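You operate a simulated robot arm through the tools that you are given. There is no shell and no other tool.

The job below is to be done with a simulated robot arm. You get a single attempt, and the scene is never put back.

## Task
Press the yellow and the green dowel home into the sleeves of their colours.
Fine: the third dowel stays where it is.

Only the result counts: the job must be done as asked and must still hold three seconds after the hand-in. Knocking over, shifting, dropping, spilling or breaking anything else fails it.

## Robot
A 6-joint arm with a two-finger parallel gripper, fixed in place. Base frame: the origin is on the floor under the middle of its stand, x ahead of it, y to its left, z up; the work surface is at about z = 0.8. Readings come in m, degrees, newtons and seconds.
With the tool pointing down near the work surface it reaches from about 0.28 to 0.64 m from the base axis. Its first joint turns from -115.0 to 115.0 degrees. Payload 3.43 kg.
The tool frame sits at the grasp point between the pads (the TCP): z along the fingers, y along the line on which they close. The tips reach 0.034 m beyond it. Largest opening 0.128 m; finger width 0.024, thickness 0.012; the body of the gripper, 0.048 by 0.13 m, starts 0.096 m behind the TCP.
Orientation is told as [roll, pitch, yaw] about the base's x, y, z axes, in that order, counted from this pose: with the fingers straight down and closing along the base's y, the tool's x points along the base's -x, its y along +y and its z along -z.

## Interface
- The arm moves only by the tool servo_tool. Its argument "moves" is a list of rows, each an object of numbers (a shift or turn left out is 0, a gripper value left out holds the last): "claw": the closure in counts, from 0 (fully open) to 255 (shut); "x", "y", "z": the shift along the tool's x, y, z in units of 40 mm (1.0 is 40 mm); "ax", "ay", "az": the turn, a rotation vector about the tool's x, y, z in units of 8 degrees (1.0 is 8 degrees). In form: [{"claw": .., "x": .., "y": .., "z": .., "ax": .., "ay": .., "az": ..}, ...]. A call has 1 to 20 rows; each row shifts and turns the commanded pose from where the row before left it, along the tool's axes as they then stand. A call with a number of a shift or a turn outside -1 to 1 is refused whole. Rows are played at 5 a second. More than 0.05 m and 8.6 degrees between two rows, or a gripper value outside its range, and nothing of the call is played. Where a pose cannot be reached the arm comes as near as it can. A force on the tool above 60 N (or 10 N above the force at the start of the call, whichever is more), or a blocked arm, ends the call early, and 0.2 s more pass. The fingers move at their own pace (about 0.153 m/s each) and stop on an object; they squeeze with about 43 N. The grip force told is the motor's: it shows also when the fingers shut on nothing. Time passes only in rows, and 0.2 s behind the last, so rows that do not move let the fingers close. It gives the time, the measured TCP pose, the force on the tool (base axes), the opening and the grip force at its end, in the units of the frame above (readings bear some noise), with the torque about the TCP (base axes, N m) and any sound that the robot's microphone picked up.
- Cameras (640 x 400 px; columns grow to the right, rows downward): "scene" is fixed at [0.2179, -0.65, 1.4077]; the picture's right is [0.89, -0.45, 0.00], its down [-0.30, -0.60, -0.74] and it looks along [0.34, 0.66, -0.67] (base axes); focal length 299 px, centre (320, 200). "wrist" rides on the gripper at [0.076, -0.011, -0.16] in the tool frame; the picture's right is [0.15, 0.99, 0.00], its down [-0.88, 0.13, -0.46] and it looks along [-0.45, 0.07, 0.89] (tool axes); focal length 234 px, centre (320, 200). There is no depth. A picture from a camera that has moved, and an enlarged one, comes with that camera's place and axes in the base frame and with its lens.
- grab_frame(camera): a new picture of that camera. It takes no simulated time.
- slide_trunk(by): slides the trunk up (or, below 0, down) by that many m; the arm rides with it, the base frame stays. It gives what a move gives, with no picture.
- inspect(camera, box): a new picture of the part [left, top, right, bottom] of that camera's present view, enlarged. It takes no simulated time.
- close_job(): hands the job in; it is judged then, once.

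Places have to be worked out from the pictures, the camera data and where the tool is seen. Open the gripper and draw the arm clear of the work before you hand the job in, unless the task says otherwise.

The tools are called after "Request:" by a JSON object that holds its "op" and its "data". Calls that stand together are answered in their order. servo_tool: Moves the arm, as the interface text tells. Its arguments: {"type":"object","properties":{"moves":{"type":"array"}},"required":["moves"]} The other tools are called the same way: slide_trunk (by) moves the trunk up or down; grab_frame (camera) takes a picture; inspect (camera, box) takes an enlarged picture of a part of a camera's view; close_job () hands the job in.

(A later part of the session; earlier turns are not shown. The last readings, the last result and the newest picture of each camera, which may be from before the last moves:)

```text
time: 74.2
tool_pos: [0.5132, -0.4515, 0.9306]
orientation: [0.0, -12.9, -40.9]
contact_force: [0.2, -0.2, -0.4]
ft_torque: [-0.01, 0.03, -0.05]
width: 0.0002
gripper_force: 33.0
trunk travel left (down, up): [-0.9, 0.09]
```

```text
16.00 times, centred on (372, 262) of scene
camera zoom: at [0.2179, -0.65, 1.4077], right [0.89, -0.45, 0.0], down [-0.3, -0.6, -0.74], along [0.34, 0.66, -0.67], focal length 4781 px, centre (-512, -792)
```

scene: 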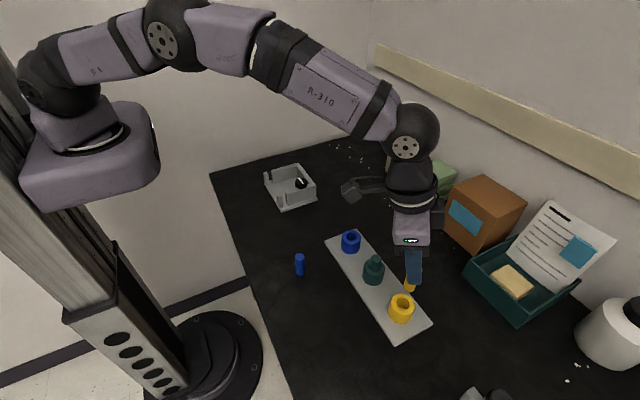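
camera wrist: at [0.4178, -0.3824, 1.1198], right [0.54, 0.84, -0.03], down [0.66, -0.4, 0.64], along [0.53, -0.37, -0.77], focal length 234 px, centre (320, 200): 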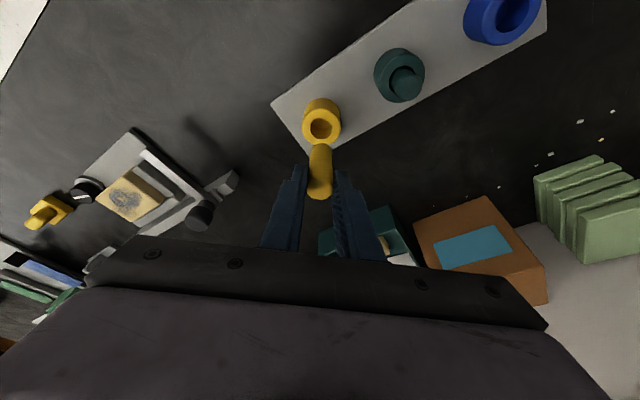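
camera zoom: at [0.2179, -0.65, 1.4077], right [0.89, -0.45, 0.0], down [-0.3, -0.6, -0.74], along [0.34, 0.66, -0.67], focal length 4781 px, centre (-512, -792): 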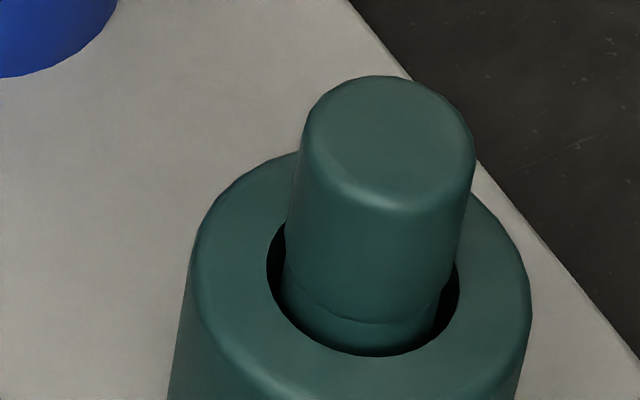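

Green sits exactly centred in its bore, but yellow is about 0.9 mm off toward the base (gap 1.4 mm against 3.2 mm). That probably kept it from snapping in, just as green did not snap until I re-centred it. I'll open, re-grip the yellow dowel and re-centre it.

Request:
{"op": "servo_tool", "data": {"moves": [{"claw": 165}, {}, {"x": 0.287, "z": -0.067}, {"x": 0.071, "z": 0.304}, {"x": 0.071, "z": 0.304}, {"x": 0.071, "z": 0.304}, {}]}}

Request:
{"op": "inspect", "data": {"camera": "wrist", "box": [256, 120, 384, 200]}}

```text
time: 75.8
tool_pos: [0.5035, -0.446, 0.8918]
orientation: [0.0, -12.9, -40.8]
contact_force: [-0.4, 0.3, 0.5]
ft_torque: [0.01, 0.02, -0.02]
width: 0.0451
gripper_force: 0.0
trunk travel left (down, up): [-0.9, 0.09]
```

```text
5.00 times, centred on (320, 160) of wrist
camera zoom: at [0.4135, -0.3836, 1.0311], right [0.54, 0.84, -0.03], down [0.66, -0.4, 0.64], along [0.53, -0.37, -0.77], focal length 1171 px, centre (320, 400)
```

zoom: 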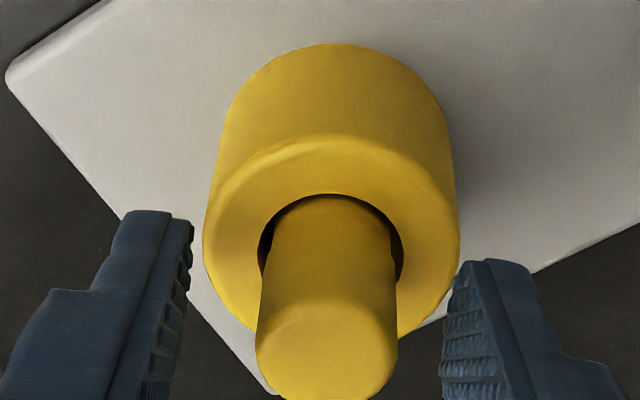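

The fingers are about 1.5 mm off in the closing direction. I'll shift by that, then close gently on the dowel.

Request:
{"op": "servo_tool", "data": {"moves": [{"y": 0.038}, {}, {"claw": 195}, {"claw": 203}, {"claw": 210}, {"claw": 255}, {}, {}]}}

Request:
{"op": "inspect", "data": {"camera": "wrist", "box": [272, 125, 368, 185]}}

Request:
{"op": "inspect", "data": {"camera": "scene", "box": [386, 292, 418, 312]}}

```text
time: 77.6
tool_pos: [0.5036, -0.4445, 0.8921]
orientation: [0.0, -13.0, -40.9]
contact_force: [-0.1, 0.2, 0.5]
ft_torque: [-0.01, 0.0, -0.01]
width: 0.021
gripper_force: 43.4
trunk travel left (down, up): [-0.9, 0.09]
```

```text
6.67 times, centred on (320, 155) of wrist
camera zoom: at [0.4146, -0.3825, 1.0306], right [0.54, 0.84, -0.03], down [0.66, -0.4, 0.64], along [0.53, -0.37, -0.77], focal length 1561 px, centre (320, 500)
```

zoom: 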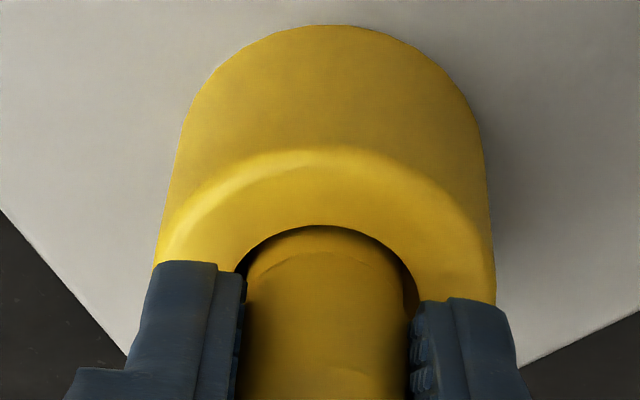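

```text
16.00 times, centred on (402, 302) of scene
camera zoom: at [0.2179, -0.65, 1.4077], right [0.89, -0.45, 0.0], down [-0.3, -0.6, -0.74], along [0.34, 0.66, -0.67], focal length 4781 px, centre (-992, -1432)
```

zoom: 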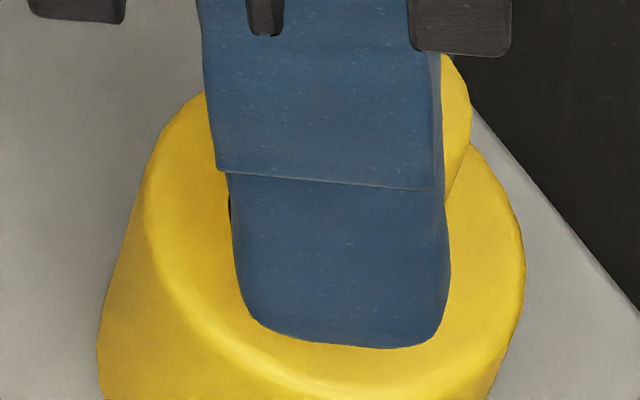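

It is gripped with no side load. I'll shift it 0.9 mm outward and 0.3 mm along the closing direction, then check the camera position.

Request:
{"op": "servo_tool", "data": {"moves": [{"x": -0.006, "z": -0.025}, {"x": -0.022, "y": 0.008, "z": 0.005}, {"x": 0.006, "z": 0.025}, {}, {}]}}

Request:
{"op": "inspect", "data": {"camera": "wrist", "box": [272, 125, 368, 185]}}

```text
time: 78.8
tool_pos: [0.5048, -0.4454, 0.8919]
orientation: [0.0, -13.0, -40.9]
contact_force: [-0.6, -0.2, -0.6]
ft_torque: [0.01, 0.01, 0.02]
width: 0.0212
gripper_force: 43.2
trunk travel left (down, up): [-0.9, 0.09]
```

```text
6.67 times, centred on (320, 155) of wrist
camera zoom: at [0.415, -0.3823, 1.0305], right [0.54, 0.84, -0.03], down [0.66, -0.4, 0.64], along [0.53, -0.37, -0.77], focal length 1561 px, centre (320, 500)
```

zoom: 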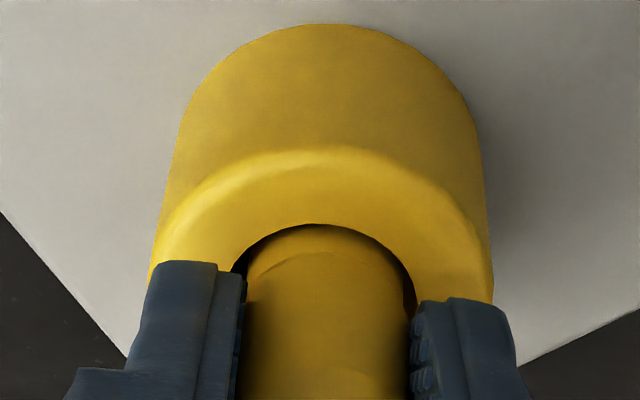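

The arm only moved about 0.2 mm outward of the 0.9 mm asked. I'll command the remaining 0.8 mm and check again.

Request:
{"op": "servo_tool", "data": {"moves": [{"x": -0.02, "z": 0.005}, {}, {}]}}

Request:
{"op": "inspect", "data": {"camera": "wrist", "box": [272, 125, 368, 185]}}

```text
time: 79.6
tool_pos: [0.5057, -0.4453, 0.8916]
orientation: [0.0, -13.0, -40.9]
contact_force: [-0.5, 0.0, 0.2]
ft_torque: [-0.01, 0.04, -0.01]
width: 0.0213
gripper_force: 42.7
trunk travel left (down, up): [-0.9, 0.09]
```

```text
6.67 times, centred on (320, 155) of wrist
camera zoom: at [0.4161, -0.3828, 1.0305], right [0.54, 0.84, -0.03], down [0.66, -0.4, 0.64], along [0.53, -0.37, -0.77], focal length 1561 px, centre (320, 500)
```

zoom: 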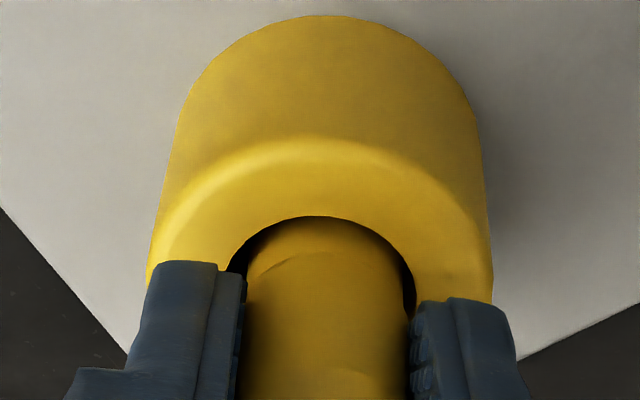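

Now slightly over: about 0.4 mm too far outward and 0.4 mm along the closing axis. A tiny correction back, then I'll press in the grip up to about 25 N to see if it snaps.

Request:
{"op": "servo_tool", "data": {"moves": [{"x": 0.009, "y": -0.01, "z": -0.002}, {}, {}]}}

Request:
{"op": "inspect", "data": {"camera": "wrist", "box": [272, 125, 368, 185]}}

```text
time: 80.4
tool_pos: [0.5065, -0.4449, 0.8913]
orientation: [0.0, -13.1, -40.8]
contact_force: [0.7, -0.3, -0.1]
ft_torque: [0.02, -0.05, -0.01]
width: 0.021
gripper_force: 42.9
trunk travel left (down, up): [-0.9, 0.09]
```

```text
6.67 times, centred on (320, 155) of wrist
camera zoom: at [0.4159, -0.3825, 1.0306], right [0.54, 0.84, -0.03], down [0.66, -0.4, 0.64], along [0.53, -0.37, -0.77], focal length 1561 px, centre (320, 500)
```

zoom: 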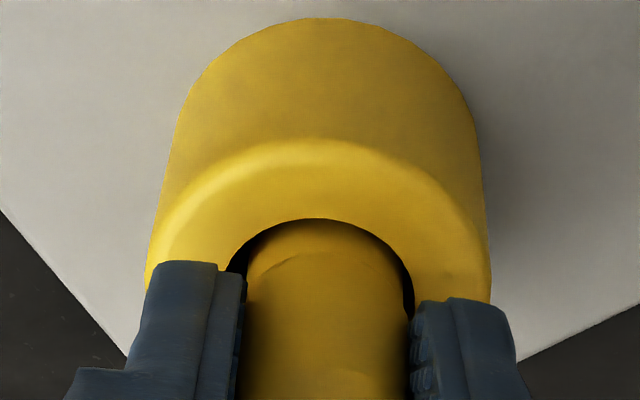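

ρ is now right (+1.0 mm as wanted), but the dowel is about 0.6 mm too far along the closing axis. I'll correct that.

Request:
{"op": "servo_tool", "data": {"moves": [{"y": -0.018}, {}, {}]}}

Request:
{"op": "inspect", "data": {"camera": "wrist", "box": [272, 125, 368, 185]}}

```text
time: 81.2
tool_pos: [0.506, -0.4461, 0.8914]
orientation: [0.0, -13.0, -41.0]
contact_force: [0.6, -0.3, 0.3]
ft_torque: [0.0, -0.03, -0.03]
width: 0.0213
gripper_force: 42.6
trunk travel left (down, up): [-0.9, 0.09]
```

```text
6.67 times, centred on (320, 155) of wrist
camera zoom: at [0.4161, -0.3835, 1.031], right [0.54, 0.84, -0.03], down [0.66, -0.4, 0.64], along [0.53, -0.37, -0.77], focal length 1561 px, centre (320, 500)
```

zoom: 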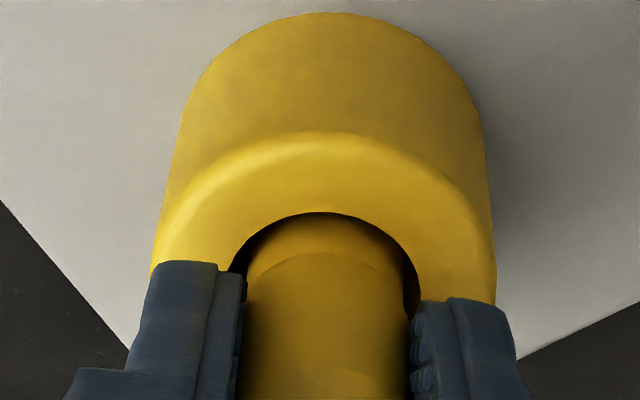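

t is good now, but the arm crept about 0.9 mm too far outward. I'll nudge back inward.

Request:
{"op": "servo_tool", "data": {"moves": [{"x": 0.02, "z": -0.005}, {}, {}]}}

Request:
{"op": "inspect", "data": {"camera": "wrist", "box": [272, 125, 368, 185]}}

```text
time: 82.0
tool_pos: [0.5048, -0.4466, 0.8916]
orientation: [0.0, -13.0, -40.8]
contact_force: [0.5, 0.8, 0.5]
ft_torque: [0.03, 0.02, -0.01]
width: 0.0213
gripper_force: 42.5
trunk travel left (down, up): [-0.9, 0.09]
```

```text
6.67 times, centred on (320, 155) of wrist
camera zoom: at [0.4156, -0.3829, 1.0307], right [0.54, 0.84, -0.03], down [0.66, -0.4, 0.64], along [0.53, -0.37, -0.77], focal length 1561 px, centre (320, 500)
```

zoom: 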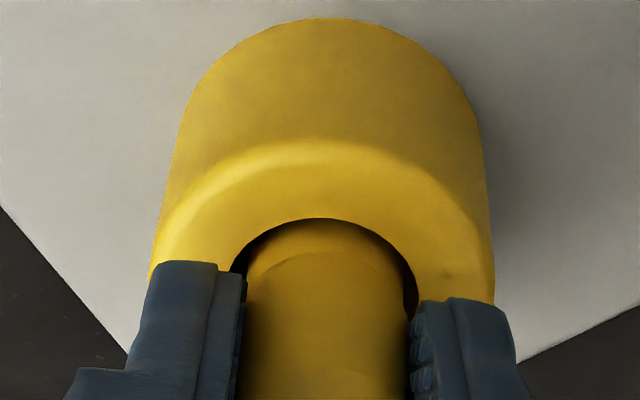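

Centred to within my measuring error. I'll now press straight down in the grip and command a small opposite pitch as the load builds, so the dowel stays upright.

Request:
{"op": "servo_tool", "data": {"moves": [{"x": 0.009, "z": 0.041, "ay": 0.025}, {"x": 0.009, "z": 0.041, "ay": 0.025}, {"x": 0.009, "z": 0.041, "ay": 0.025}, {"x": 0.007, "z": 0.03, "ay": 0.015}, {}, {}]}}

Request:
{"op": "inspect", "data": {"camera": "wrist", "box": [272, 125, 368, 185]}}

```text
time: 83.4
tool_pos: [0.505, -0.4452, 0.8922]
orientation: [-0.2, -12.9, -40.9]
contact_force: [8.3, -0.8, 22.3]
ft_torque: [-0.15, -0.69, 0.0]
width: 0.0212
gripper_force: 43.1
trunk travel left (down, up): [-0.9, 0.09]
```

```text
6.67 times, centred on (320, 155) of wrist
camera zoom: at [0.4156, -0.3832, 1.0305], right [0.54, 0.84, -0.03], down [0.66, -0.4, 0.64], along [0.53, -0.37, -0.77], focal length 1561 px, centre (320, 500)
```

zoom: 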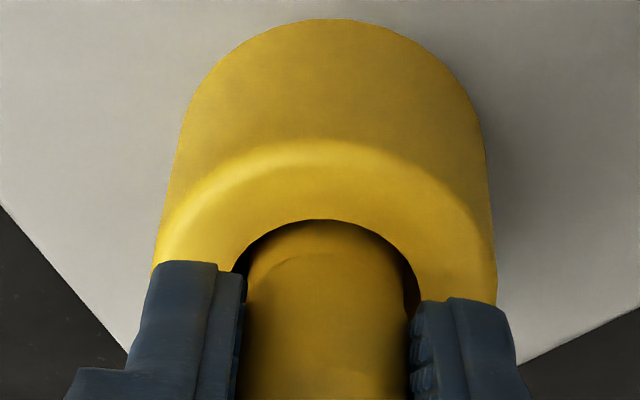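

Upright and in place at 22 N, but with 8 N inward side force from the pitch correction. More downward press will offset it, so I'll add 4 mm more.

Request:
{"op": "servo_tool", "data": {"moves": [{"x": 0.009, "z": 0.05}, {"x": 0.009, "z": 0.05}, {}, {}]}}

Request:
{"op": "inspect", "data": {"camera": "wrist", "box": [272, 125, 368, 185]}}

```text
time: 84.4
tool_pos: [0.505, -0.4445, 0.8923]
orientation: [-0.1, -13.2, -40.9]
contact_force: [2.8, 3.2, 34.9]
ft_torque: [0.13, -0.29, 0.03]
width: 0.0213
gripper_force: 43.3
trunk travel left (down, up): [-0.9, 0.09]
```

```text
6.67 times, centred on (320, 155) of wrist
camera zoom: at [0.4148, -0.3825, 1.0298], right [0.54, 0.84, -0.04], down [0.66, -0.39, 0.64], along [0.53, -0.37, -0.76], focal length 1561 px, centre (320, 500)
```

zoom: 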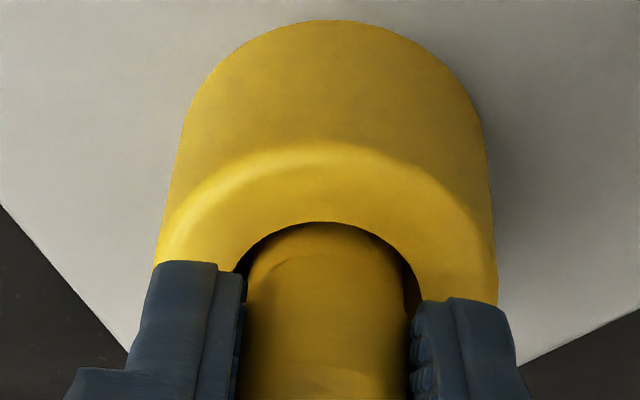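

34.9 N upright, still no snap. I'll unload, release, rise and view the gaps again to verify the centring before a top press.

Request:
{"op": "servo_tool", "data": {"moves": [{"x": -0.018, "z": -0.1, "ay": -0.045}, {"x": -0.034, "z": -0.153, "ay": -0.045}, {}, {"claw": 200}, {"claw": 165}, {}, {"x": -0.13, "z": -0.56}, {"x": -0.13, "z": -0.56}, {"x": -0.05, "z": -0.2}, {}]}}

Request:
{"op": "inspect", "data": {"camera": "scene", "box": [386, 288, 418, 308]}}

Request:
{"op": "inspect", "data": {"camera": "wrist", "box": [272, 100, 368, 160]}}

```text
time: 86.6
tool_pos: [0.5039, -0.4448, 0.9464]
orientation: [0.0, -12.9, -40.9]
contact_force: [0.4, 0.8, -0.1]
ft_torque: [-0.02, 0.01, -0.03]
width: 0.0451
gripper_force: 0.0
trunk travel left (down, up): [-0.9, 0.09]
```

```text
16.00 times, centred on (402, 298) of scene
camera zoom: at [0.2179, -0.65, 1.4077], right [0.89, -0.45, 0.0], down [-0.3, -0.6, -0.74], along [0.34, 0.66, -0.67], focal length 4781 px, centre (-992, -1368)
```

zoom: 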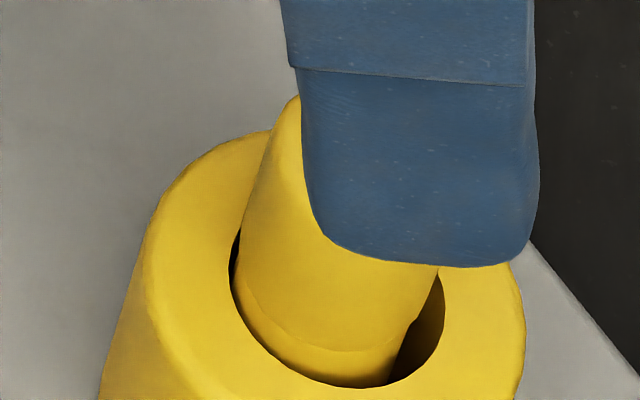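

```text
6.67 times, centred on (320, 130) of wrist
camera zoom: at [0.4139, -0.3821, 1.0854], right [0.54, 0.84, -0.03], down [0.66, -0.4, 0.64], along [0.53, -0.37, -0.77], focal length 1561 px, centre (320, 667)
```

zoom: 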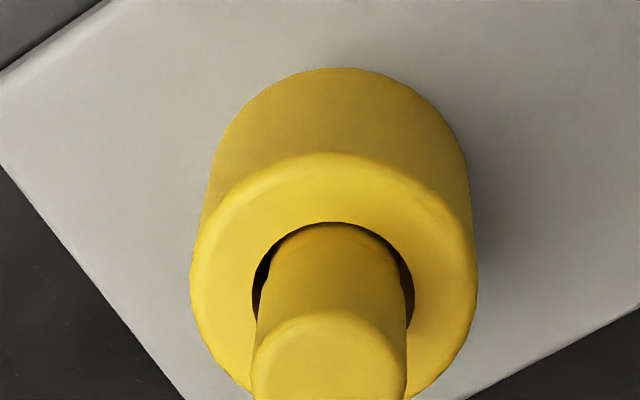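

The dowel is again about 0.9 mm off toward the base. It seems each in-grip press drags it inward as the arm gives, which also explains why green first failed to snap. So I'll re-grip, move it to centre, release without pressing, and then only press from above.

Request:
{"op": "servo_tool", "data": {"moves": [{"x": 0.103, "z": 0.445}, {"x": 0.103, "z": 0.445}, {"x": 0.103, "z": 0.44}, {}, {"claw": 195}, {"claw": 203}, {"claw": 210}, {"claw": 255}, {}, {}]}}

Request:
{"op": "inspect", "data": {"camera": "wrist", "box": [272, 125, 368, 185]}}

```text
time: 88.8
tool_pos: [0.5046, -0.4458, 0.8914]
orientation: [0.1, -13.0, -40.9]
contact_force: [0.6, 1.2, 0.1]
ft_torque: [0.03, -0.01, -0.01]
width: 0.0212
gripper_force: 42.8
trunk travel left (down, up): [-0.9, 0.09]
```

```text
6.67 times, centred on (320, 155) of wrist
camera zoom: at [0.4145, -0.3831, 1.0302], right [0.54, 0.84, -0.03], down [0.66, -0.4, 0.64], along [0.53, -0.37, -0.77], focal length 1561 px, centre (320, 500)
```

zoom: 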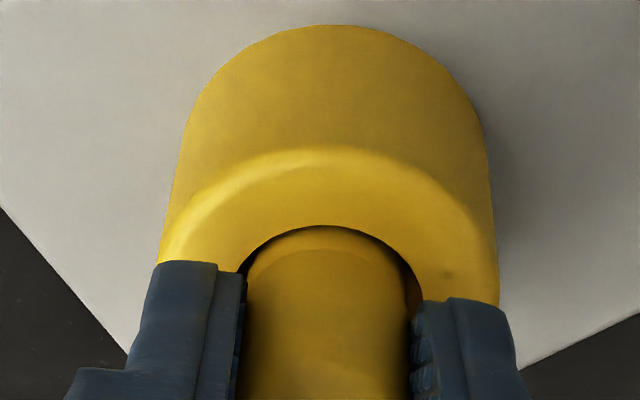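

Re-gripped with no load. I'll shift it 1.0 mm outward and 0.3 mm along the closing axis (camera target 0.4155,-0.3835).

Request:
{"op": "servo_tool", "data": {"moves": [{"x": -0.024, "y": 0.008, "z": 0.003}, {}, {}]}}

Request:
{"op": "inspect", "data": {"camera": "wrist", "box": [272, 125, 368, 185]}}

```text
time: 89.6
tool_pos: [0.506, -0.4449, 0.8925]
orientation: [0.0, -13.0, -40.9]
contact_force: [-1.1, 0.6, -0.2]
ft_torque: [0.01, 0.04, 0.01]
width: 0.0215
gripper_force: 42.9
trunk travel left (down, up): [-0.9, 0.09]
```

```text
6.67 times, centred on (320, 155) of wrist
camera zoom: at [0.4156, -0.383, 1.0302], right [0.54, 0.84, -0.03], down [0.66, -0.4, 0.64], along [0.53, -0.37, -0.77], focal length 1561 px, centre (320, 500)
```

zoom: 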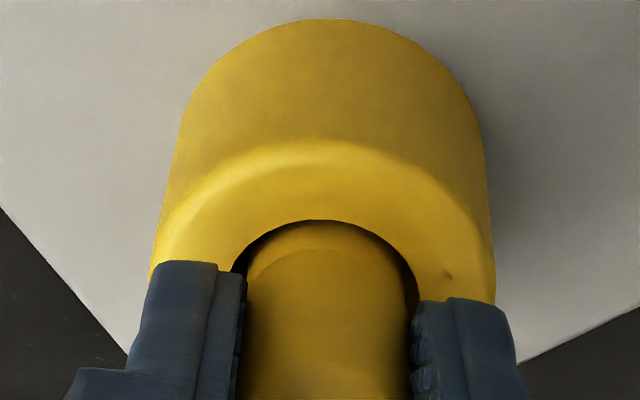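

ρ is +0.8 mm and t +0.8 mm; I'll trim t back 0.4 mm and ρ out by 0.2 mm.

Request:
{"op": "servo_tool", "data": {"moves": [{"x": -0.003, "y": -0.012}, {}, {}]}}

Request:
{"op": "inspect", "data": {"camera": "wrist", "box": [272, 125, 368, 185]}}

```text
time: 90.4
tool_pos: [0.5062, -0.4456, 0.8913]
orientation: [0.0, -13.0, -40.9]
contact_force: [-0.2, 0.6, 1.3]
ft_torque: [0.01, 0.0, -0.03]
width: 0.0212
gripper_force: 42.6
trunk travel left (down, up): [-0.9, 0.09]
```

```text
6.67 times, centred on (320, 155) of wrist
camera zoom: at [0.4159, -0.3835, 1.0301], right [0.54, 0.84, -0.03], down [0.66, -0.4, 0.64], along [0.53, -0.37, -0.77], focal length 1561 px, centre (320, 500)
```

zoom: 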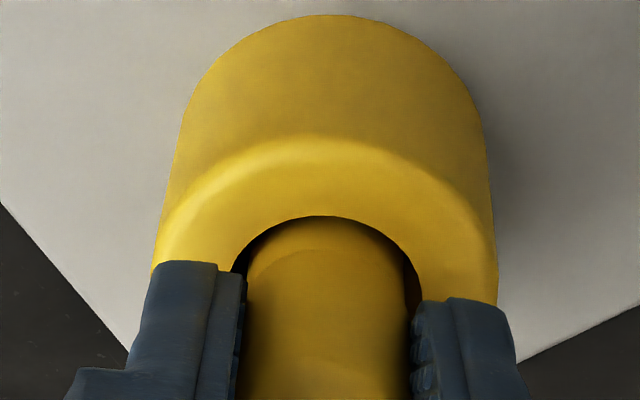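

Now ρ is +1.3 mm and the gaps look even on both sides. I'll release without pressing, rise vertically, shut the fingers and check.

Request:
{"op": "servo_tool", "data": {"moves": [{"claw": 205}, {"claw": 190}, {"claw": 165}, {}, {"x": -0.05, "z": -0.2}, {"x": -0.13, "z": -0.56}, {"x": -0.15, "z": -0.64}, {"claw": 255}, {}, {}]}}

Request:
{"op": "inspect", "data": {"camera": "scene", "box": [386, 288, 418, 308]}}

Request:
{"op": "inspect", "data": {"camera": "wrist", "box": [272, 100, 368, 160]}}

```text
time: 92.6
tool_pos: [0.505, -0.4462, 0.949]
orientation: [-0.1, -12.9, -40.9]
contact_force: [-0.5, -0.3, -0.5]
ft_torque: [0.0, -0.03, 0.0]
width: 0.0
gripper_force: 33.2
trunk travel left (down, up): [-0.9, 0.09]
```

```text
16.00 times, centred on (402, 298) of scene
camera zoom: at [0.2179, -0.65, 1.4077], right [0.89, -0.45, 0.0], down [-0.3, -0.6, -0.74], along [0.34, 0.66, -0.67], focal length 4781 px, centre (-992, -1368)
```

zoom: 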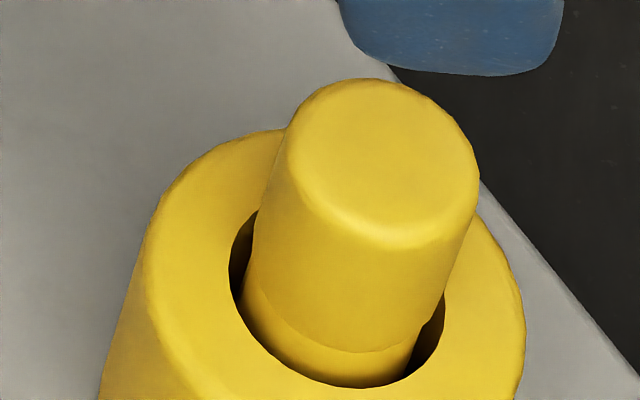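

```text
6.67 times, centred on (320, 130) of wrist
camera zoom: at [0.4153, -0.3835, 1.0881], right [0.54, 0.84, -0.03], down [0.66, -0.4, 0.64], along [0.53, -0.37, -0.77], focal length 1561 px, centre (320, 667)
```

zoom: 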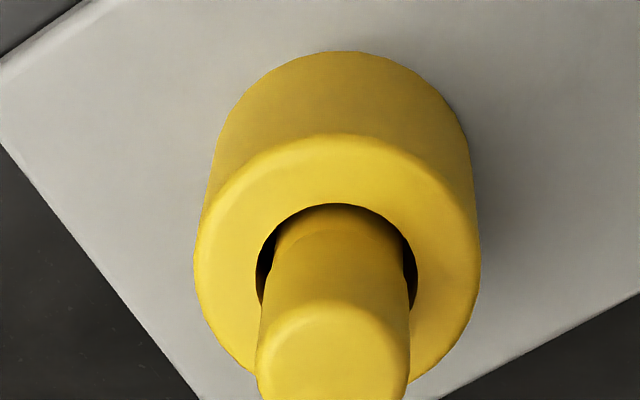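

The yellow dowel is now centred in its bore (gaps even to about 0.2 mm) and upright. I'll bring the shut tips over its axis and lower to just above it.

Request:
{"op": "servo_tool", "data": {"moves": [{"x": -0.222, "y": 0.016, "z": 0.052}, {}, {"x": 0.08, "z": 0.341}, {"x": 0.08, "z": 0.341}, {}]}}

Request:
{"op": "inspect", "data": {"camera": "wrist", "box": [272, 120, 368, 180]}}

Request:
{"op": "inspect", "data": {"camera": "scene", "box": [370, 270, 434, 310]}}

```text
time: 93.8
tool_pos: [0.5132, -0.4511, 0.9215]
orientation: [0.0, -13.0, -41.0]
contact_force: [0.1, 0.0, -1.3]
ft_torque: [0.0, 0.0, -0.01]
width: 0.0001
gripper_force: 32.5
trunk travel left (down, up): [-0.9, 0.09]
```

```text
6.67 times, centred on (320, 150) of wrist
camera zoom: at [0.4232, -0.3887, 1.0606], right [0.54, 0.84, -0.03], down [0.66, -0.4, 0.64], along [0.53, -0.37, -0.77], focal length 1561 px, centre (320, 533)
```

zoom: 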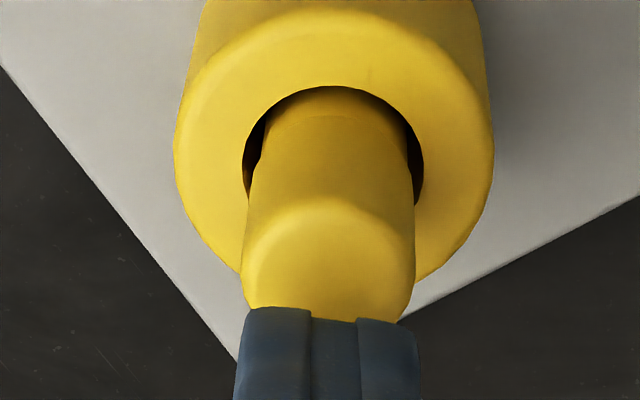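

```text
10.00 times, centred on (402, 290) of scene
camera zoom: at [0.2179, -0.65, 1.4077], right [0.89, -0.45, 0.0], down [-0.3, -0.6, -0.74], along [0.34, 0.66, -0.67], focal length 2988 px, centre (-500, -700)
```

zoom: 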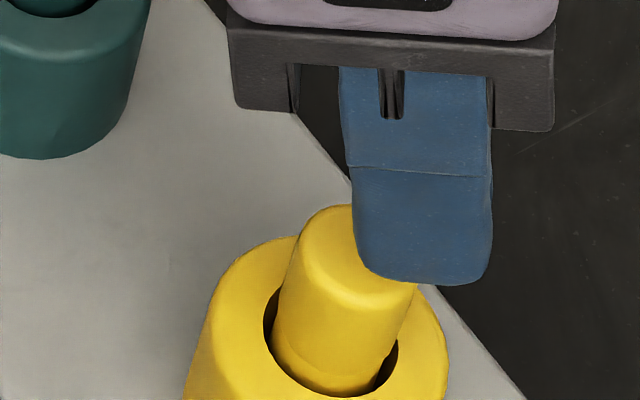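

The tips are aligned over the dowel, about 4 mm above it. I'll lower vertically and press in 2 mm steps to about 30–35 N, listening for the snap.

Request:
{"op": "servo_tool", "data": {"moves": [{"x": 0.017, "z": 0.073}, {"x": 0.011, "z": 0.049}, {"x": 0.011, "z": 0.049}, {"x": 0.011, "z": 0.049}, {"x": 0.011, "z": 0.049}, {}]}}

Request:
{"op": "inspect", "data": {"camera": "scene", "box": [370, 270, 434, 310]}}

```text
time: 95.2
tool_pos: [0.5127, -0.4515, 0.9181]
orientation: [-0.1, -13.8, -40.9]
contact_force: [0.4, 2.3, 29.5]
ft_torque: [0.18, 0.08, 0.02]
width: 0.0003
gripper_force: 32.8
trunk travel left (down, up): [-0.9, 0.09]
```

```text
10.00 times, centred on (402, 290) of scene
camera zoom: at [0.2179, -0.65, 1.4077], right [0.89, -0.45, 0.0], down [-0.3, -0.6, -0.74], along [0.34, 0.66, -0.67], focal length 2988 px, centre (-500, -700)
```

zoom: 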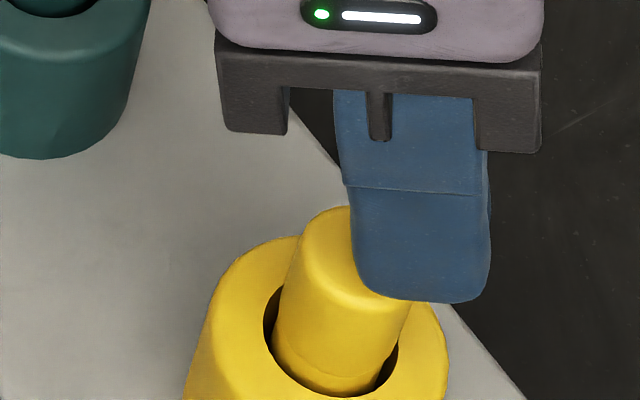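

29.5 N, dowel upright and centred, side force small. I'll keep pressing in 1.5 mm steps.

Request:
{"op": "servo_tool", "data": {"moves": [{"x": 0.009, "z": 0.037}, {}, {}]}}

Request:
{"op": "inspect", "data": {"camera": "scene", "box": [370, 270, 434, 310]}}

```text
time: 96.0
tool_pos: [0.513, -0.4523, 0.9177]
orientation: [-0.2, -13.9, -40.9]
contact_force: [-1.3, 3.5, 33.1]
ft_torque: [0.21, 0.12, -0.03]
width: 0.0
gripper_force: 32.9
trunk travel left (down, up): [-0.9, 0.09]
```

```text
10.00 times, centred on (402, 290) of scene
camera zoom: at [0.2179, -0.65, 1.4077], right [0.89, -0.45, 0.0], down [-0.3, -0.6, -0.74], along [0.34, 0.66, -0.67], focal length 2988 px, centre (-500, -700)
```

zoom: 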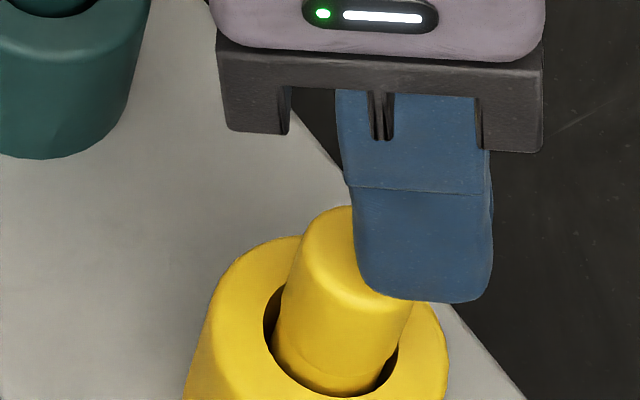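

33 N, no snap yet and just a trace of outward lean. I'll go on with a slight inward component to keep it upright.

Request:
{"op": "servo_tool", "data": {"moves": [{"x": 0.026, "z": 0.046}, {"x": 0.026, "z": 0.046}, {}, {}]}}

Request:
{"op": "inspect", "data": {"camera": "scene", "box": [370, 270, 434, 310]}}

```text
time: 97.0
tool_pos: [0.5117, -0.4537, 0.9175]
orientation: [-0.2, -14.3, -40.9]
contact_force: [-1.2, 4.4, 43.6]
ft_torque: [0.29, 0.17, 0.0]
width: 0.0001
gripper_force: 33.6
trunk travel left (down, up): [-0.9, 0.09]
```

```text
10.00 times, centred on (402, 290) of scene
camera zoom: at [0.2179, -0.65, 1.4077], right [0.89, -0.45, 0.0], down [-0.3, -0.6, -0.74], along [0.34, 0.66, -0.67], focal length 2988 px, centre (-500, -700)
```

zoom: 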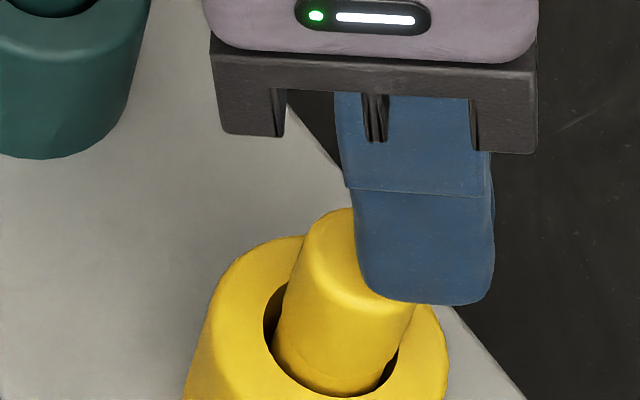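

At 43.6 N the dowel crept outward about 0.8 mm instead of snapping, because the arm's give pitches the tip outward. Holding this load, I'll pitch the tool back in small steps so the dowel creeps inward through the centre.

Request:
{"op": "servo_tool", "data": {"moves": [{"ay": 0.03}, {"ay": 0.03}, {"ay": 0.03, "x": 0.005, "z": 0.02}, {}, {}]}}

Request:
{"op": "inspect", "data": {"camera": "scene", "box": [370, 270, 434, 310]}}

```text
time: 98.2
tool_pos: [0.5128, -0.4533, 0.9176]
orientation: [0.0, -13.6, -40.9]
contact_force: [0.4, 3.6, 44.3]
ft_torque: [0.22, 0.13, 0.0]
width: 0.0002
gripper_force: 32.8
trunk travel left (down, up): [-0.9, 0.09]
```

```text
10.00 times, centred on (402, 290) of scene
camera zoom: at [0.2179, -0.65, 1.4077], right [0.89, -0.45, 0.0], down [-0.3, -0.6, -0.74], along [0.34, 0.66, -0.67], focal length 2988 px, centre (-500, -700)
```

zoom: 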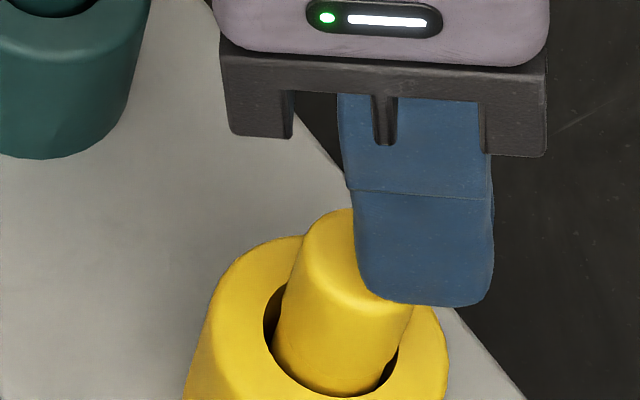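

44 N held; a small outward (2 N) and sideways (3 N) push remains. I'll shift the command 2 mm inward and 0.8 mm sideways to walk the dowel back.

Request:
{"op": "servo_tool", "data": {"moves": [{"x": 0.025, "y": 0.01, "z": -0.004}, {"x": 0.025, "y": 0.01, "z": -0.004}, {}, {}]}}

Request:
{"op": "inspect", "data": {"camera": "scene", "box": [370, 270, 434, 310]}}

```text
time: 99.2
tool_pos: [0.5127, -0.4519, 0.9176]
orientation: [-0.1, -13.7, -40.9]
contact_force: [0.9, -1.8, 42.7]
ft_torque: [0.07, 0.09, -0.01]
width: 0.0001
gripper_force: 32.7
trunk travel left (down, up): [-0.9, 0.09]
```

```text
10.00 times, centred on (402, 290) of scene
camera zoom: at [0.2179, -0.65, 1.4077], right [0.89, -0.45, 0.0], down [-0.3, -0.6, -0.74], along [0.34, 0.66, -0.67], focal length 2988 px, centre (-500, -700)
```

zoom: 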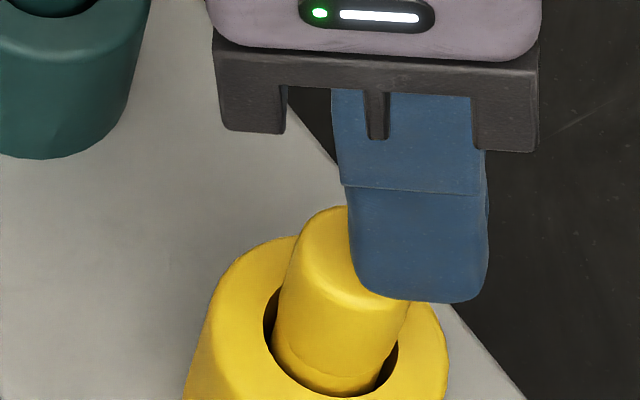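

The dowel is back at the centre, upright, at 42.7 N with tiny side force; no snap. Now I'll raise the press toward 55 N with matching pitch compensation.

Request:
{"op": "servo_tool", "data": {"moves": [{"x": 0.009, "z": 0.037, "ay": 0.015}, {"x": 0.009, "z": 0.037, "ay": 0.015}, {}, {}]}}

Request:
{"op": "inspect", "data": {"camera": "scene", "box": [370, 270, 434, 310]}}

```text
time: 100.2
tool_pos: [0.5126, -0.4526, 0.9171]
orientation: [-0.1, -13.7, -40.8]
contact_force: [-0.6, 0.3, 49.1]
ft_torque: [0.15, 0.13, -0.01]
width: 0.0
gripper_force: 33.0
trunk travel left (down, up): [-0.9, 0.09]
```

```text
10.00 times, centred on (402, 290) of scene
camera zoom: at [0.2179, -0.65, 1.4077], right [0.89, -0.45, 0.0], down [-0.3, -0.6, -0.74], along [0.34, 0.66, -0.67], focal length 2988 px, centre (-500, -700)
```

zoom: 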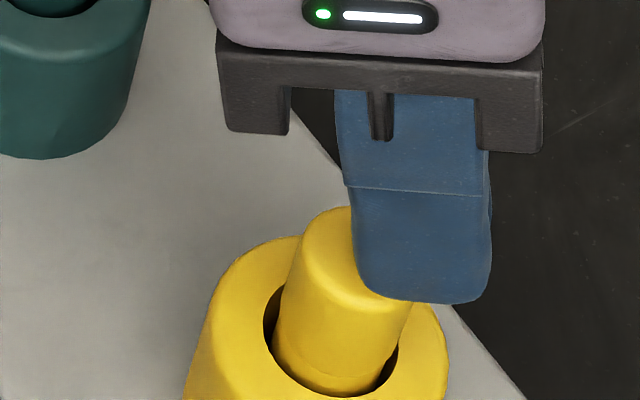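

49 N with zero side force, upright, still silent. I'll zoom in to measure exactly where the dowel stands under this load.

Request:
{"op": "inspect", "data": {"camera": "scene", "box": [386, 288, 418, 308]}}

Request:
{"op": "inspect", "data": {"camera": "wrist", "box": [288, 125, 352, 165]}}

```text
16.00 times, centred on (402, 298) of scene
camera zoom: at [0.2179, -0.65, 1.4077], right [0.89, -0.45, 0.0], down [-0.3, -0.6, -0.74], along [0.34, 0.66, -0.67], focal length 4781 px, centre (-992, -1368)
```

zoom: 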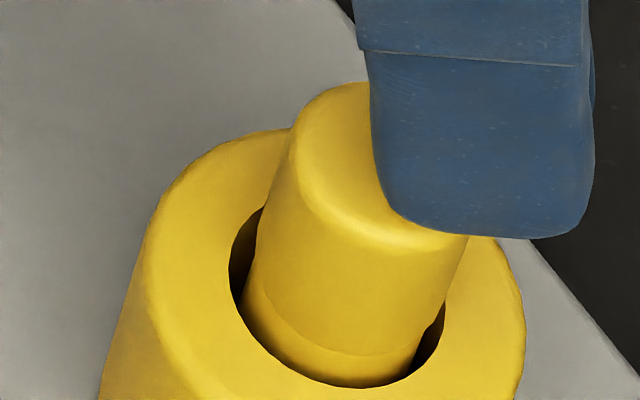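

```text
10.00 times, centred on (320, 145) of wrist
camera zoom: at [0.4219, -0.3885, 1.0545], right [0.54, 0.84, -0.04], down [0.65, -0.39, 0.65], along [0.53, -0.38, -0.76], focal length 2342 px, centre (320, 750)
```

zoom: 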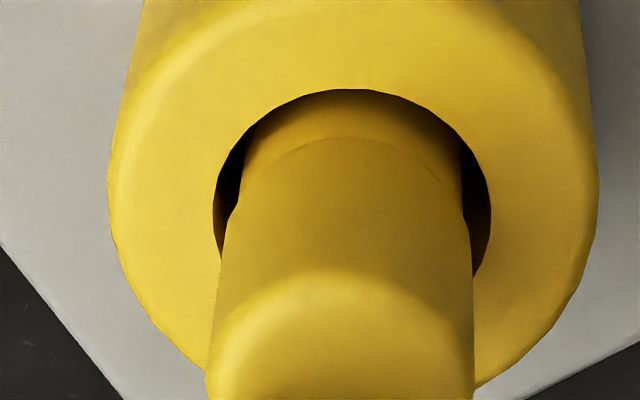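

The dowel is centred to about 0.3 mm and upright at 49 N. Green's snap pulled it exactly to centre, so it is a real latch and yellow may simply need more force. I'll press on in small compensated steps toward 58 N.

Request:
{"op": "servo_tool", "data": {"moves": [{"x": 0.009, "z": 0.037, "ay": 0.014}, {}, {}]}}

Request:
{"op": "servo_tool", "data": {"moves": [{"x": 0.007, "z": 0.03, "ay": 0.011}, {}, {}]}}

Request:
{"op": "inspect", "data": {"camera": "scene", "box": [386, 288, 418, 308]}}

```text
time: 101.0
tool_pos: [0.5132, -0.4526, 0.9185]
orientation: [0.0, -13.8, -40.9]
contact_force: [-2.3, 1.7, 56.3]
ft_torque: [0.16, 0.2, -0.03]
width: 0.0001
gripper_force: 32.9
trunk travel left (down, up): [-0.9, 0.09]
```

```text
time: 101.8
tool_pos: [0.5126, -0.4526, 0.917]
orientation: [-0.2, -14.0, -40.7]
contact_force: [-2.4, 1.1, 58.8]
ft_torque: [0.19, 0.18, 0.0]
width: 0.0
gripper_force: 33.2
trunk travel left (down, up): [-0.9, 0.09]
```

```text
16.00 times, centred on (402, 298) of scene
camera zoom: at [0.2179, -0.65, 1.4077], right [0.89, -0.45, 0.0], down [-0.3, -0.6, -0.74], along [0.34, 0.66, -0.67], focal length 4781 px, centre (-992, -1368)
```

zoom: 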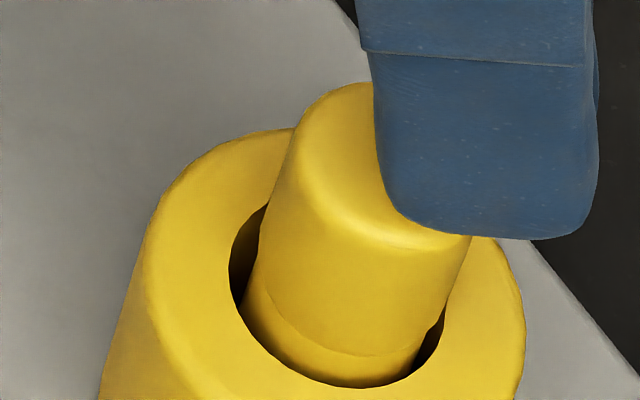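

Even 58.8 N gave nothing, and the dowel has picked up a lean of 1–2° from the edge contact, which may be what blocks the latch. I'll lift clear, restore the tool's lean, and then press in the grip, where I can hold it upright and centred.

Request:
{"op": "servo_tool", "data": {"moves": [{"x": -0.068, "z": -0.292}, {"x": -0.068, "z": -0.292, "ay": -0.07}, {"ay": -0.075, "x": -0.05, "z": -0.2}, {"claw": 165}, {}, {}]}}

Request:
{"op": "inspect", "data": {"camera": "scene", "box": [386, 288, 418, 308]}}

Request:
{"op": "inspect", "data": {"camera": "wrist", "box": [256, 105, 384, 185]}}

```text
time: 103.2
tool_pos: [0.5121, -0.4502, 0.9288]
orientation: [0.0, -13.0, -40.9]
contact_force: [-0.6, 0.3, 0.1]
ft_torque: [0.0, -0.05, 0.01]
width: 0.0454
gripper_force: 0.0
trunk travel left (down, up): [-0.9, 0.09]
```

```text
16.00 times, centred on (402, 298) of scene
camera zoom: at [0.2179, -0.65, 1.4077], right [0.89, -0.45, 0.0], down [-0.3, -0.6, -0.74], along [0.34, 0.66, -0.67], focal length 4781 px, centre (-992, -1368)
```

zoom: 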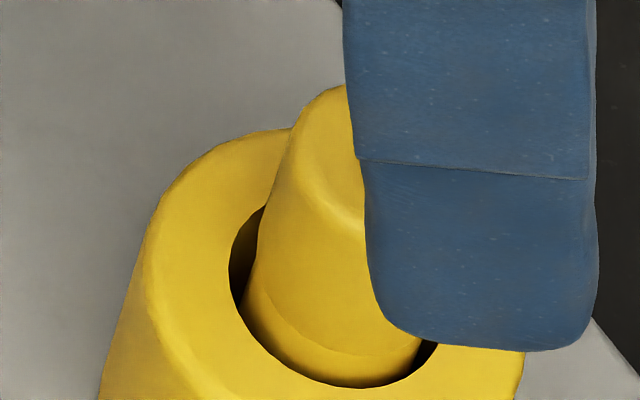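

```text
5.00 times, centred on (320, 145) of wrist
camera zoom: at [0.4224, -0.3877, 1.0688], right [0.54, 0.84, -0.03], down [0.66, -0.4, 0.64], along [0.53, -0.37, -0.77], focal length 1171 px, centre (320, 475)
```

zoom: 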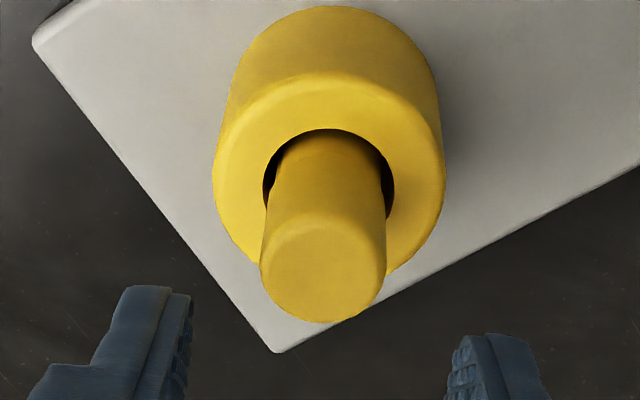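

Unloaded, the dowel still stands upright and close to centre, so the missing snap isn't a simple force matter. Let me look at the whole scene once more to make sure nothing else changed and to compare green and yellow.

Request:
{"op": "grab_frame", "data": {"camera": "scene"}}

Request:
{"op": "inspect", "data": {"camera": "scene", "box": [330, 220, 450, 340]}}

Request:
{"op": "inspect", "data": {"camera": "wrist", "box": [296, 60, 488, 180]}}

```text
taken
```

scene: 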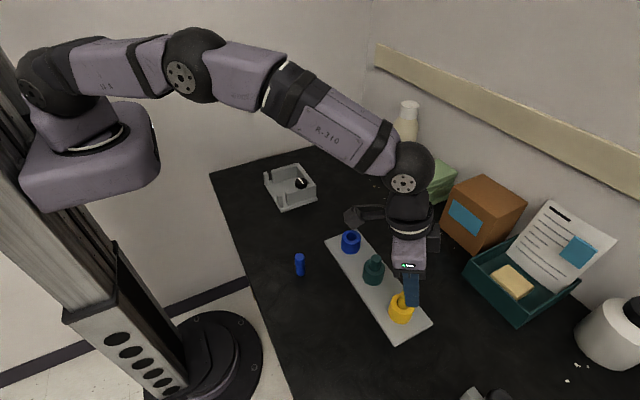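

```text
3.33 times, centred on (390, 280) of scene
camera zoom: at [0.2179, -0.65, 1.4077], right [0.89, -0.45, 0.0], down [-0.3, -0.6, -0.74], along [0.34, 0.66, -0.67], focal length 996 px, centre (87, -67)
```

zoom: 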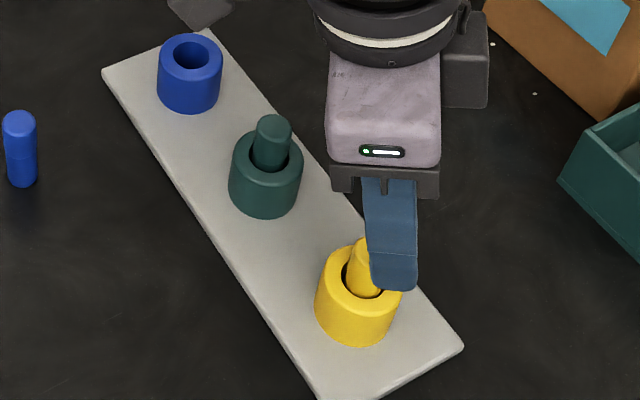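

```text
3.33 times, centred on (392, 120) of wrist
camera zoom: at [0.4224, -0.3877, 1.0688], right [0.54, 0.84, -0.03], down [0.66, -0.4, 0.64], along [0.53, -0.37, -0.77], focal length 781 px, centre (80, 467)
```

zoom: 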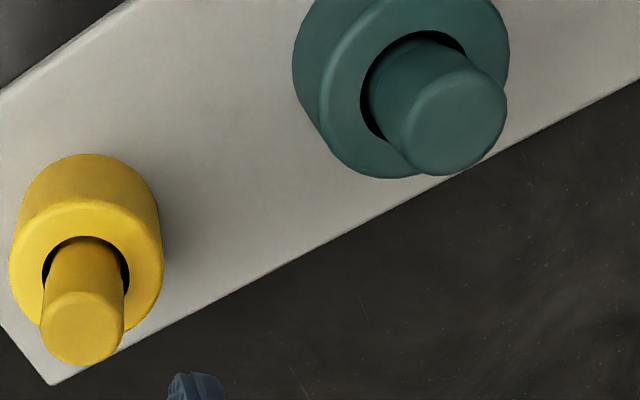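

Nothing else has changed, and both dowels stand equally deep, so the snap must be a latch with tight centring. I'll re-grip yellow so I can hold it upright under about 30 N and sweep it in sub-millimetre steps around the centre, listening for the snap.

Request:
{"op": "servo_tool", "data": {"moves": [{"x": 0.209, "y": -0.023, "z": -0.049}, {"x": 0.072, "z": 0.31}, {"x": 0.072, "z": 0.31}, {"x": 0.072, "z": 0.31}, {}, {"claw": 195}, {"claw": 203}, {"claw": 210}, {"claw": 255}, {}, {}]}}

Request:
{"op": "inspect", "data": {"camera": "wrist", "box": [272, 125, 368, 185]}}

```text
time: 105.6
tool_pos: [0.5044, -0.4442, 0.8925]
orientation: [0.0, -13.0, -40.9]
contact_force: [0.0, -0.8, -0.1]
ft_torque: [0.01, -0.01, -0.01]
width: 0.0213
gripper_force: 43.2
trunk travel left (down, up): [-0.9, 0.09]
```

```text
6.67 times, centred on (320, 155) of wrist
camera zoom: at [0.4142, -0.382, 1.0307], right [0.54, 0.84, -0.03], down [0.66, -0.4, 0.64], along [0.53, -0.37, -0.77], focal length 1561 px, centre (320, 500)
```

zoom: 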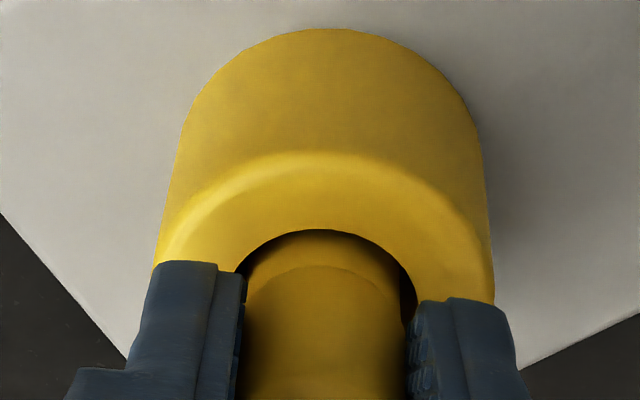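

The dowel is gripped near centre with no load. I'll first build up about 30 N with the pitch compensation, then sweep.

Request:
{"op": "servo_tool", "data": {"moves": [{"x": 0.009, "z": 0.045, "ay": 0.022}, {"x": 0.009, "z": 0.045, "ay": 0.022}, {"x": 0.007, "z": 0.045, "ay": 0.022}, {"x": 0.005, "z": 0.045, "ay": 0.016}, {"x": 0.0, "z": 0.04}, {}]}}

Request:
{"op": "inspect", "data": {"camera": "wrist", "box": [272, 125, 368, 185]}}

```text
time: 107.0
tool_pos: [0.504, -0.4444, 0.8915]
orientation: [-0.1, -13.1, -40.9]
contact_force: [-4.1, 5.5, 34.7]
ft_torque: [0.22, 0.07, 0.01]
width: 0.0211
gripper_force: 42.9
trunk travel left (down, up): [-0.9, 0.09]
```

```text
6.67 times, centred on (320, 155) of wrist
camera zoom: at [0.4142, -0.3821, 1.0302], right [0.54, 0.84, -0.03], down [0.66, -0.39, 0.64], along [0.53, -0.37, -0.77], focal length 1561 px, centre (320, 500)
```

zoom: 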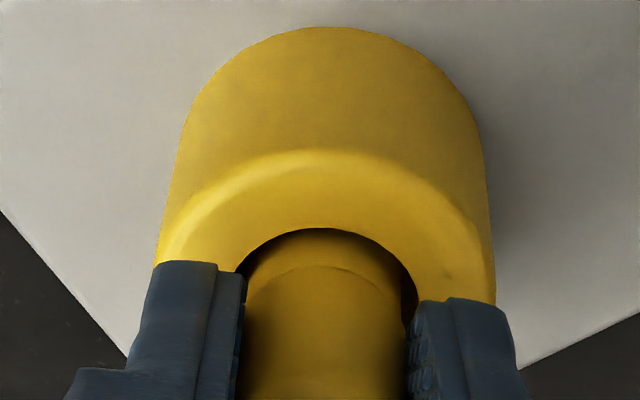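

34.7 N held, dowel upright and unmoved. I'll sweep the command inward in 0.4 mm steps so the dowel creeps slowly across the centre line under load.

Request:
{"op": "servo_tool", "data": {"moves": [{"x": 0.0122, "z": -0.0028}, {"x": 0.0122, "z": -0.0028}, {"x": 0.0122, "z": -0.0028}, {"x": 0.0122, "z": -0.0028}, {"x": 0.0122, "z": -0.0028}, {"x": 0.0122, "z": -0.0028}, {}]}}

Request:
{"op": "inspect", "data": {"camera": "wrist", "box": [272, 125, 368, 185]}}

```text
time: 108.6
tool_pos: [0.5029, -0.445, 0.8909]
orientation: [-0.2, -13.3, -40.9]
contact_force: [4.6, -2.0, 31.1]
ft_torque: [-0.32, -0.45, 0.0]
width: 0.0213
gripper_force: 42.9
trunk travel left (down, up): [-0.9, 0.09]
```

```text
6.67 times, centred on (320, 155) of wrist
camera zoom: at [0.4137, -0.3816, 1.0296], right [0.54, 0.84, -0.04], down [0.65, -0.39, 0.65], along [0.53, -0.37, -0.76], focal length 1561 px, centre (320, 500)
```

zoom: 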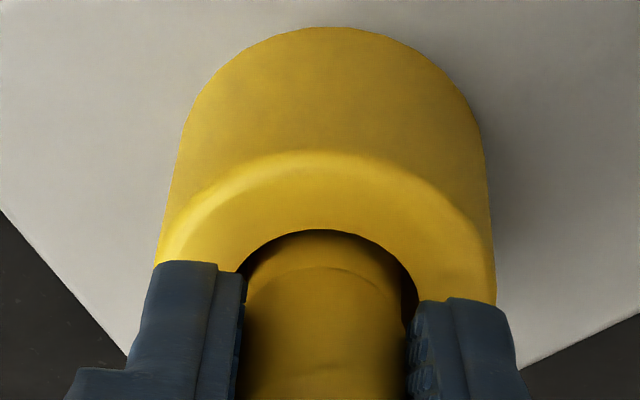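

31 N, no snap on this pass. Before searching further I want to know whether green's snap really locked it. I'll unload and release yellow here near centre, then rise, and test green with a gentle grip and a 1 mm sideways tug.

Request:
{"op": "servo_tool", "data": {"moves": [{"x": -0.04, "z": -0.1, "ay": -0.04}, {"x": -0.04, "z": -0.1, "ay": -0.042}, {}, {"claw": 205}, {"claw": 190}, {"claw": 165}, {}, {"x": -0.1, "z": -0.4}, {"x": -0.15, "z": -0.64}, {"x": -0.15, "z": -0.64}, {}]}}

Request:
{"op": "inspect", "data": {"camera": "wrist", "box": [272, 80, 400, 160]}}

Request:
{"op": "inspect", "data": {"camera": "scene", "box": [386, 288, 418, 308]}}

```text
time: 111.0
tool_pos: [0.5059, -0.4448, 0.9591]
orientation: [0.0, -13.0, -40.9]
contact_force: [-0.3, 0.6, -0.6]
ft_torque: [0.03, -0.03, 0.02]
width: 0.0453
gripper_force: 0.1
trunk travel left (down, up): [-0.9, 0.09]
```

```text
5.00 times, centred on (336, 120) of wrist
camera zoom: at [0.4155, -0.3834, 1.0982], right [0.54, 0.84, -0.03], down [0.66, -0.4, 0.64], along [0.53, -0.37, -0.77], focal length 1171 px, centre (240, 600)
```

zoom: 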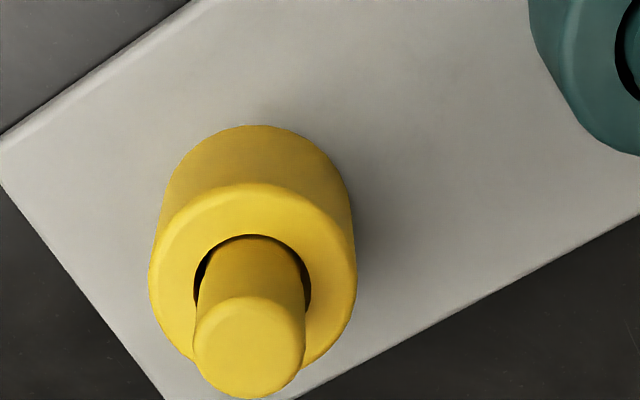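

```text
16.00 times, centred on (402, 298) of scene
camera zoom: at [0.2179, -0.65, 1.4077], right [0.89, -0.45, 0.0], down [-0.3, -0.6, -0.74], along [0.34, 0.66, -0.67], focal length 4781 px, centre (-992, -1368)
```

zoom: 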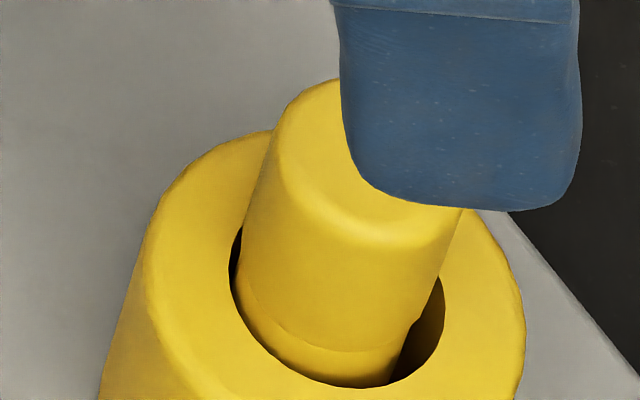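

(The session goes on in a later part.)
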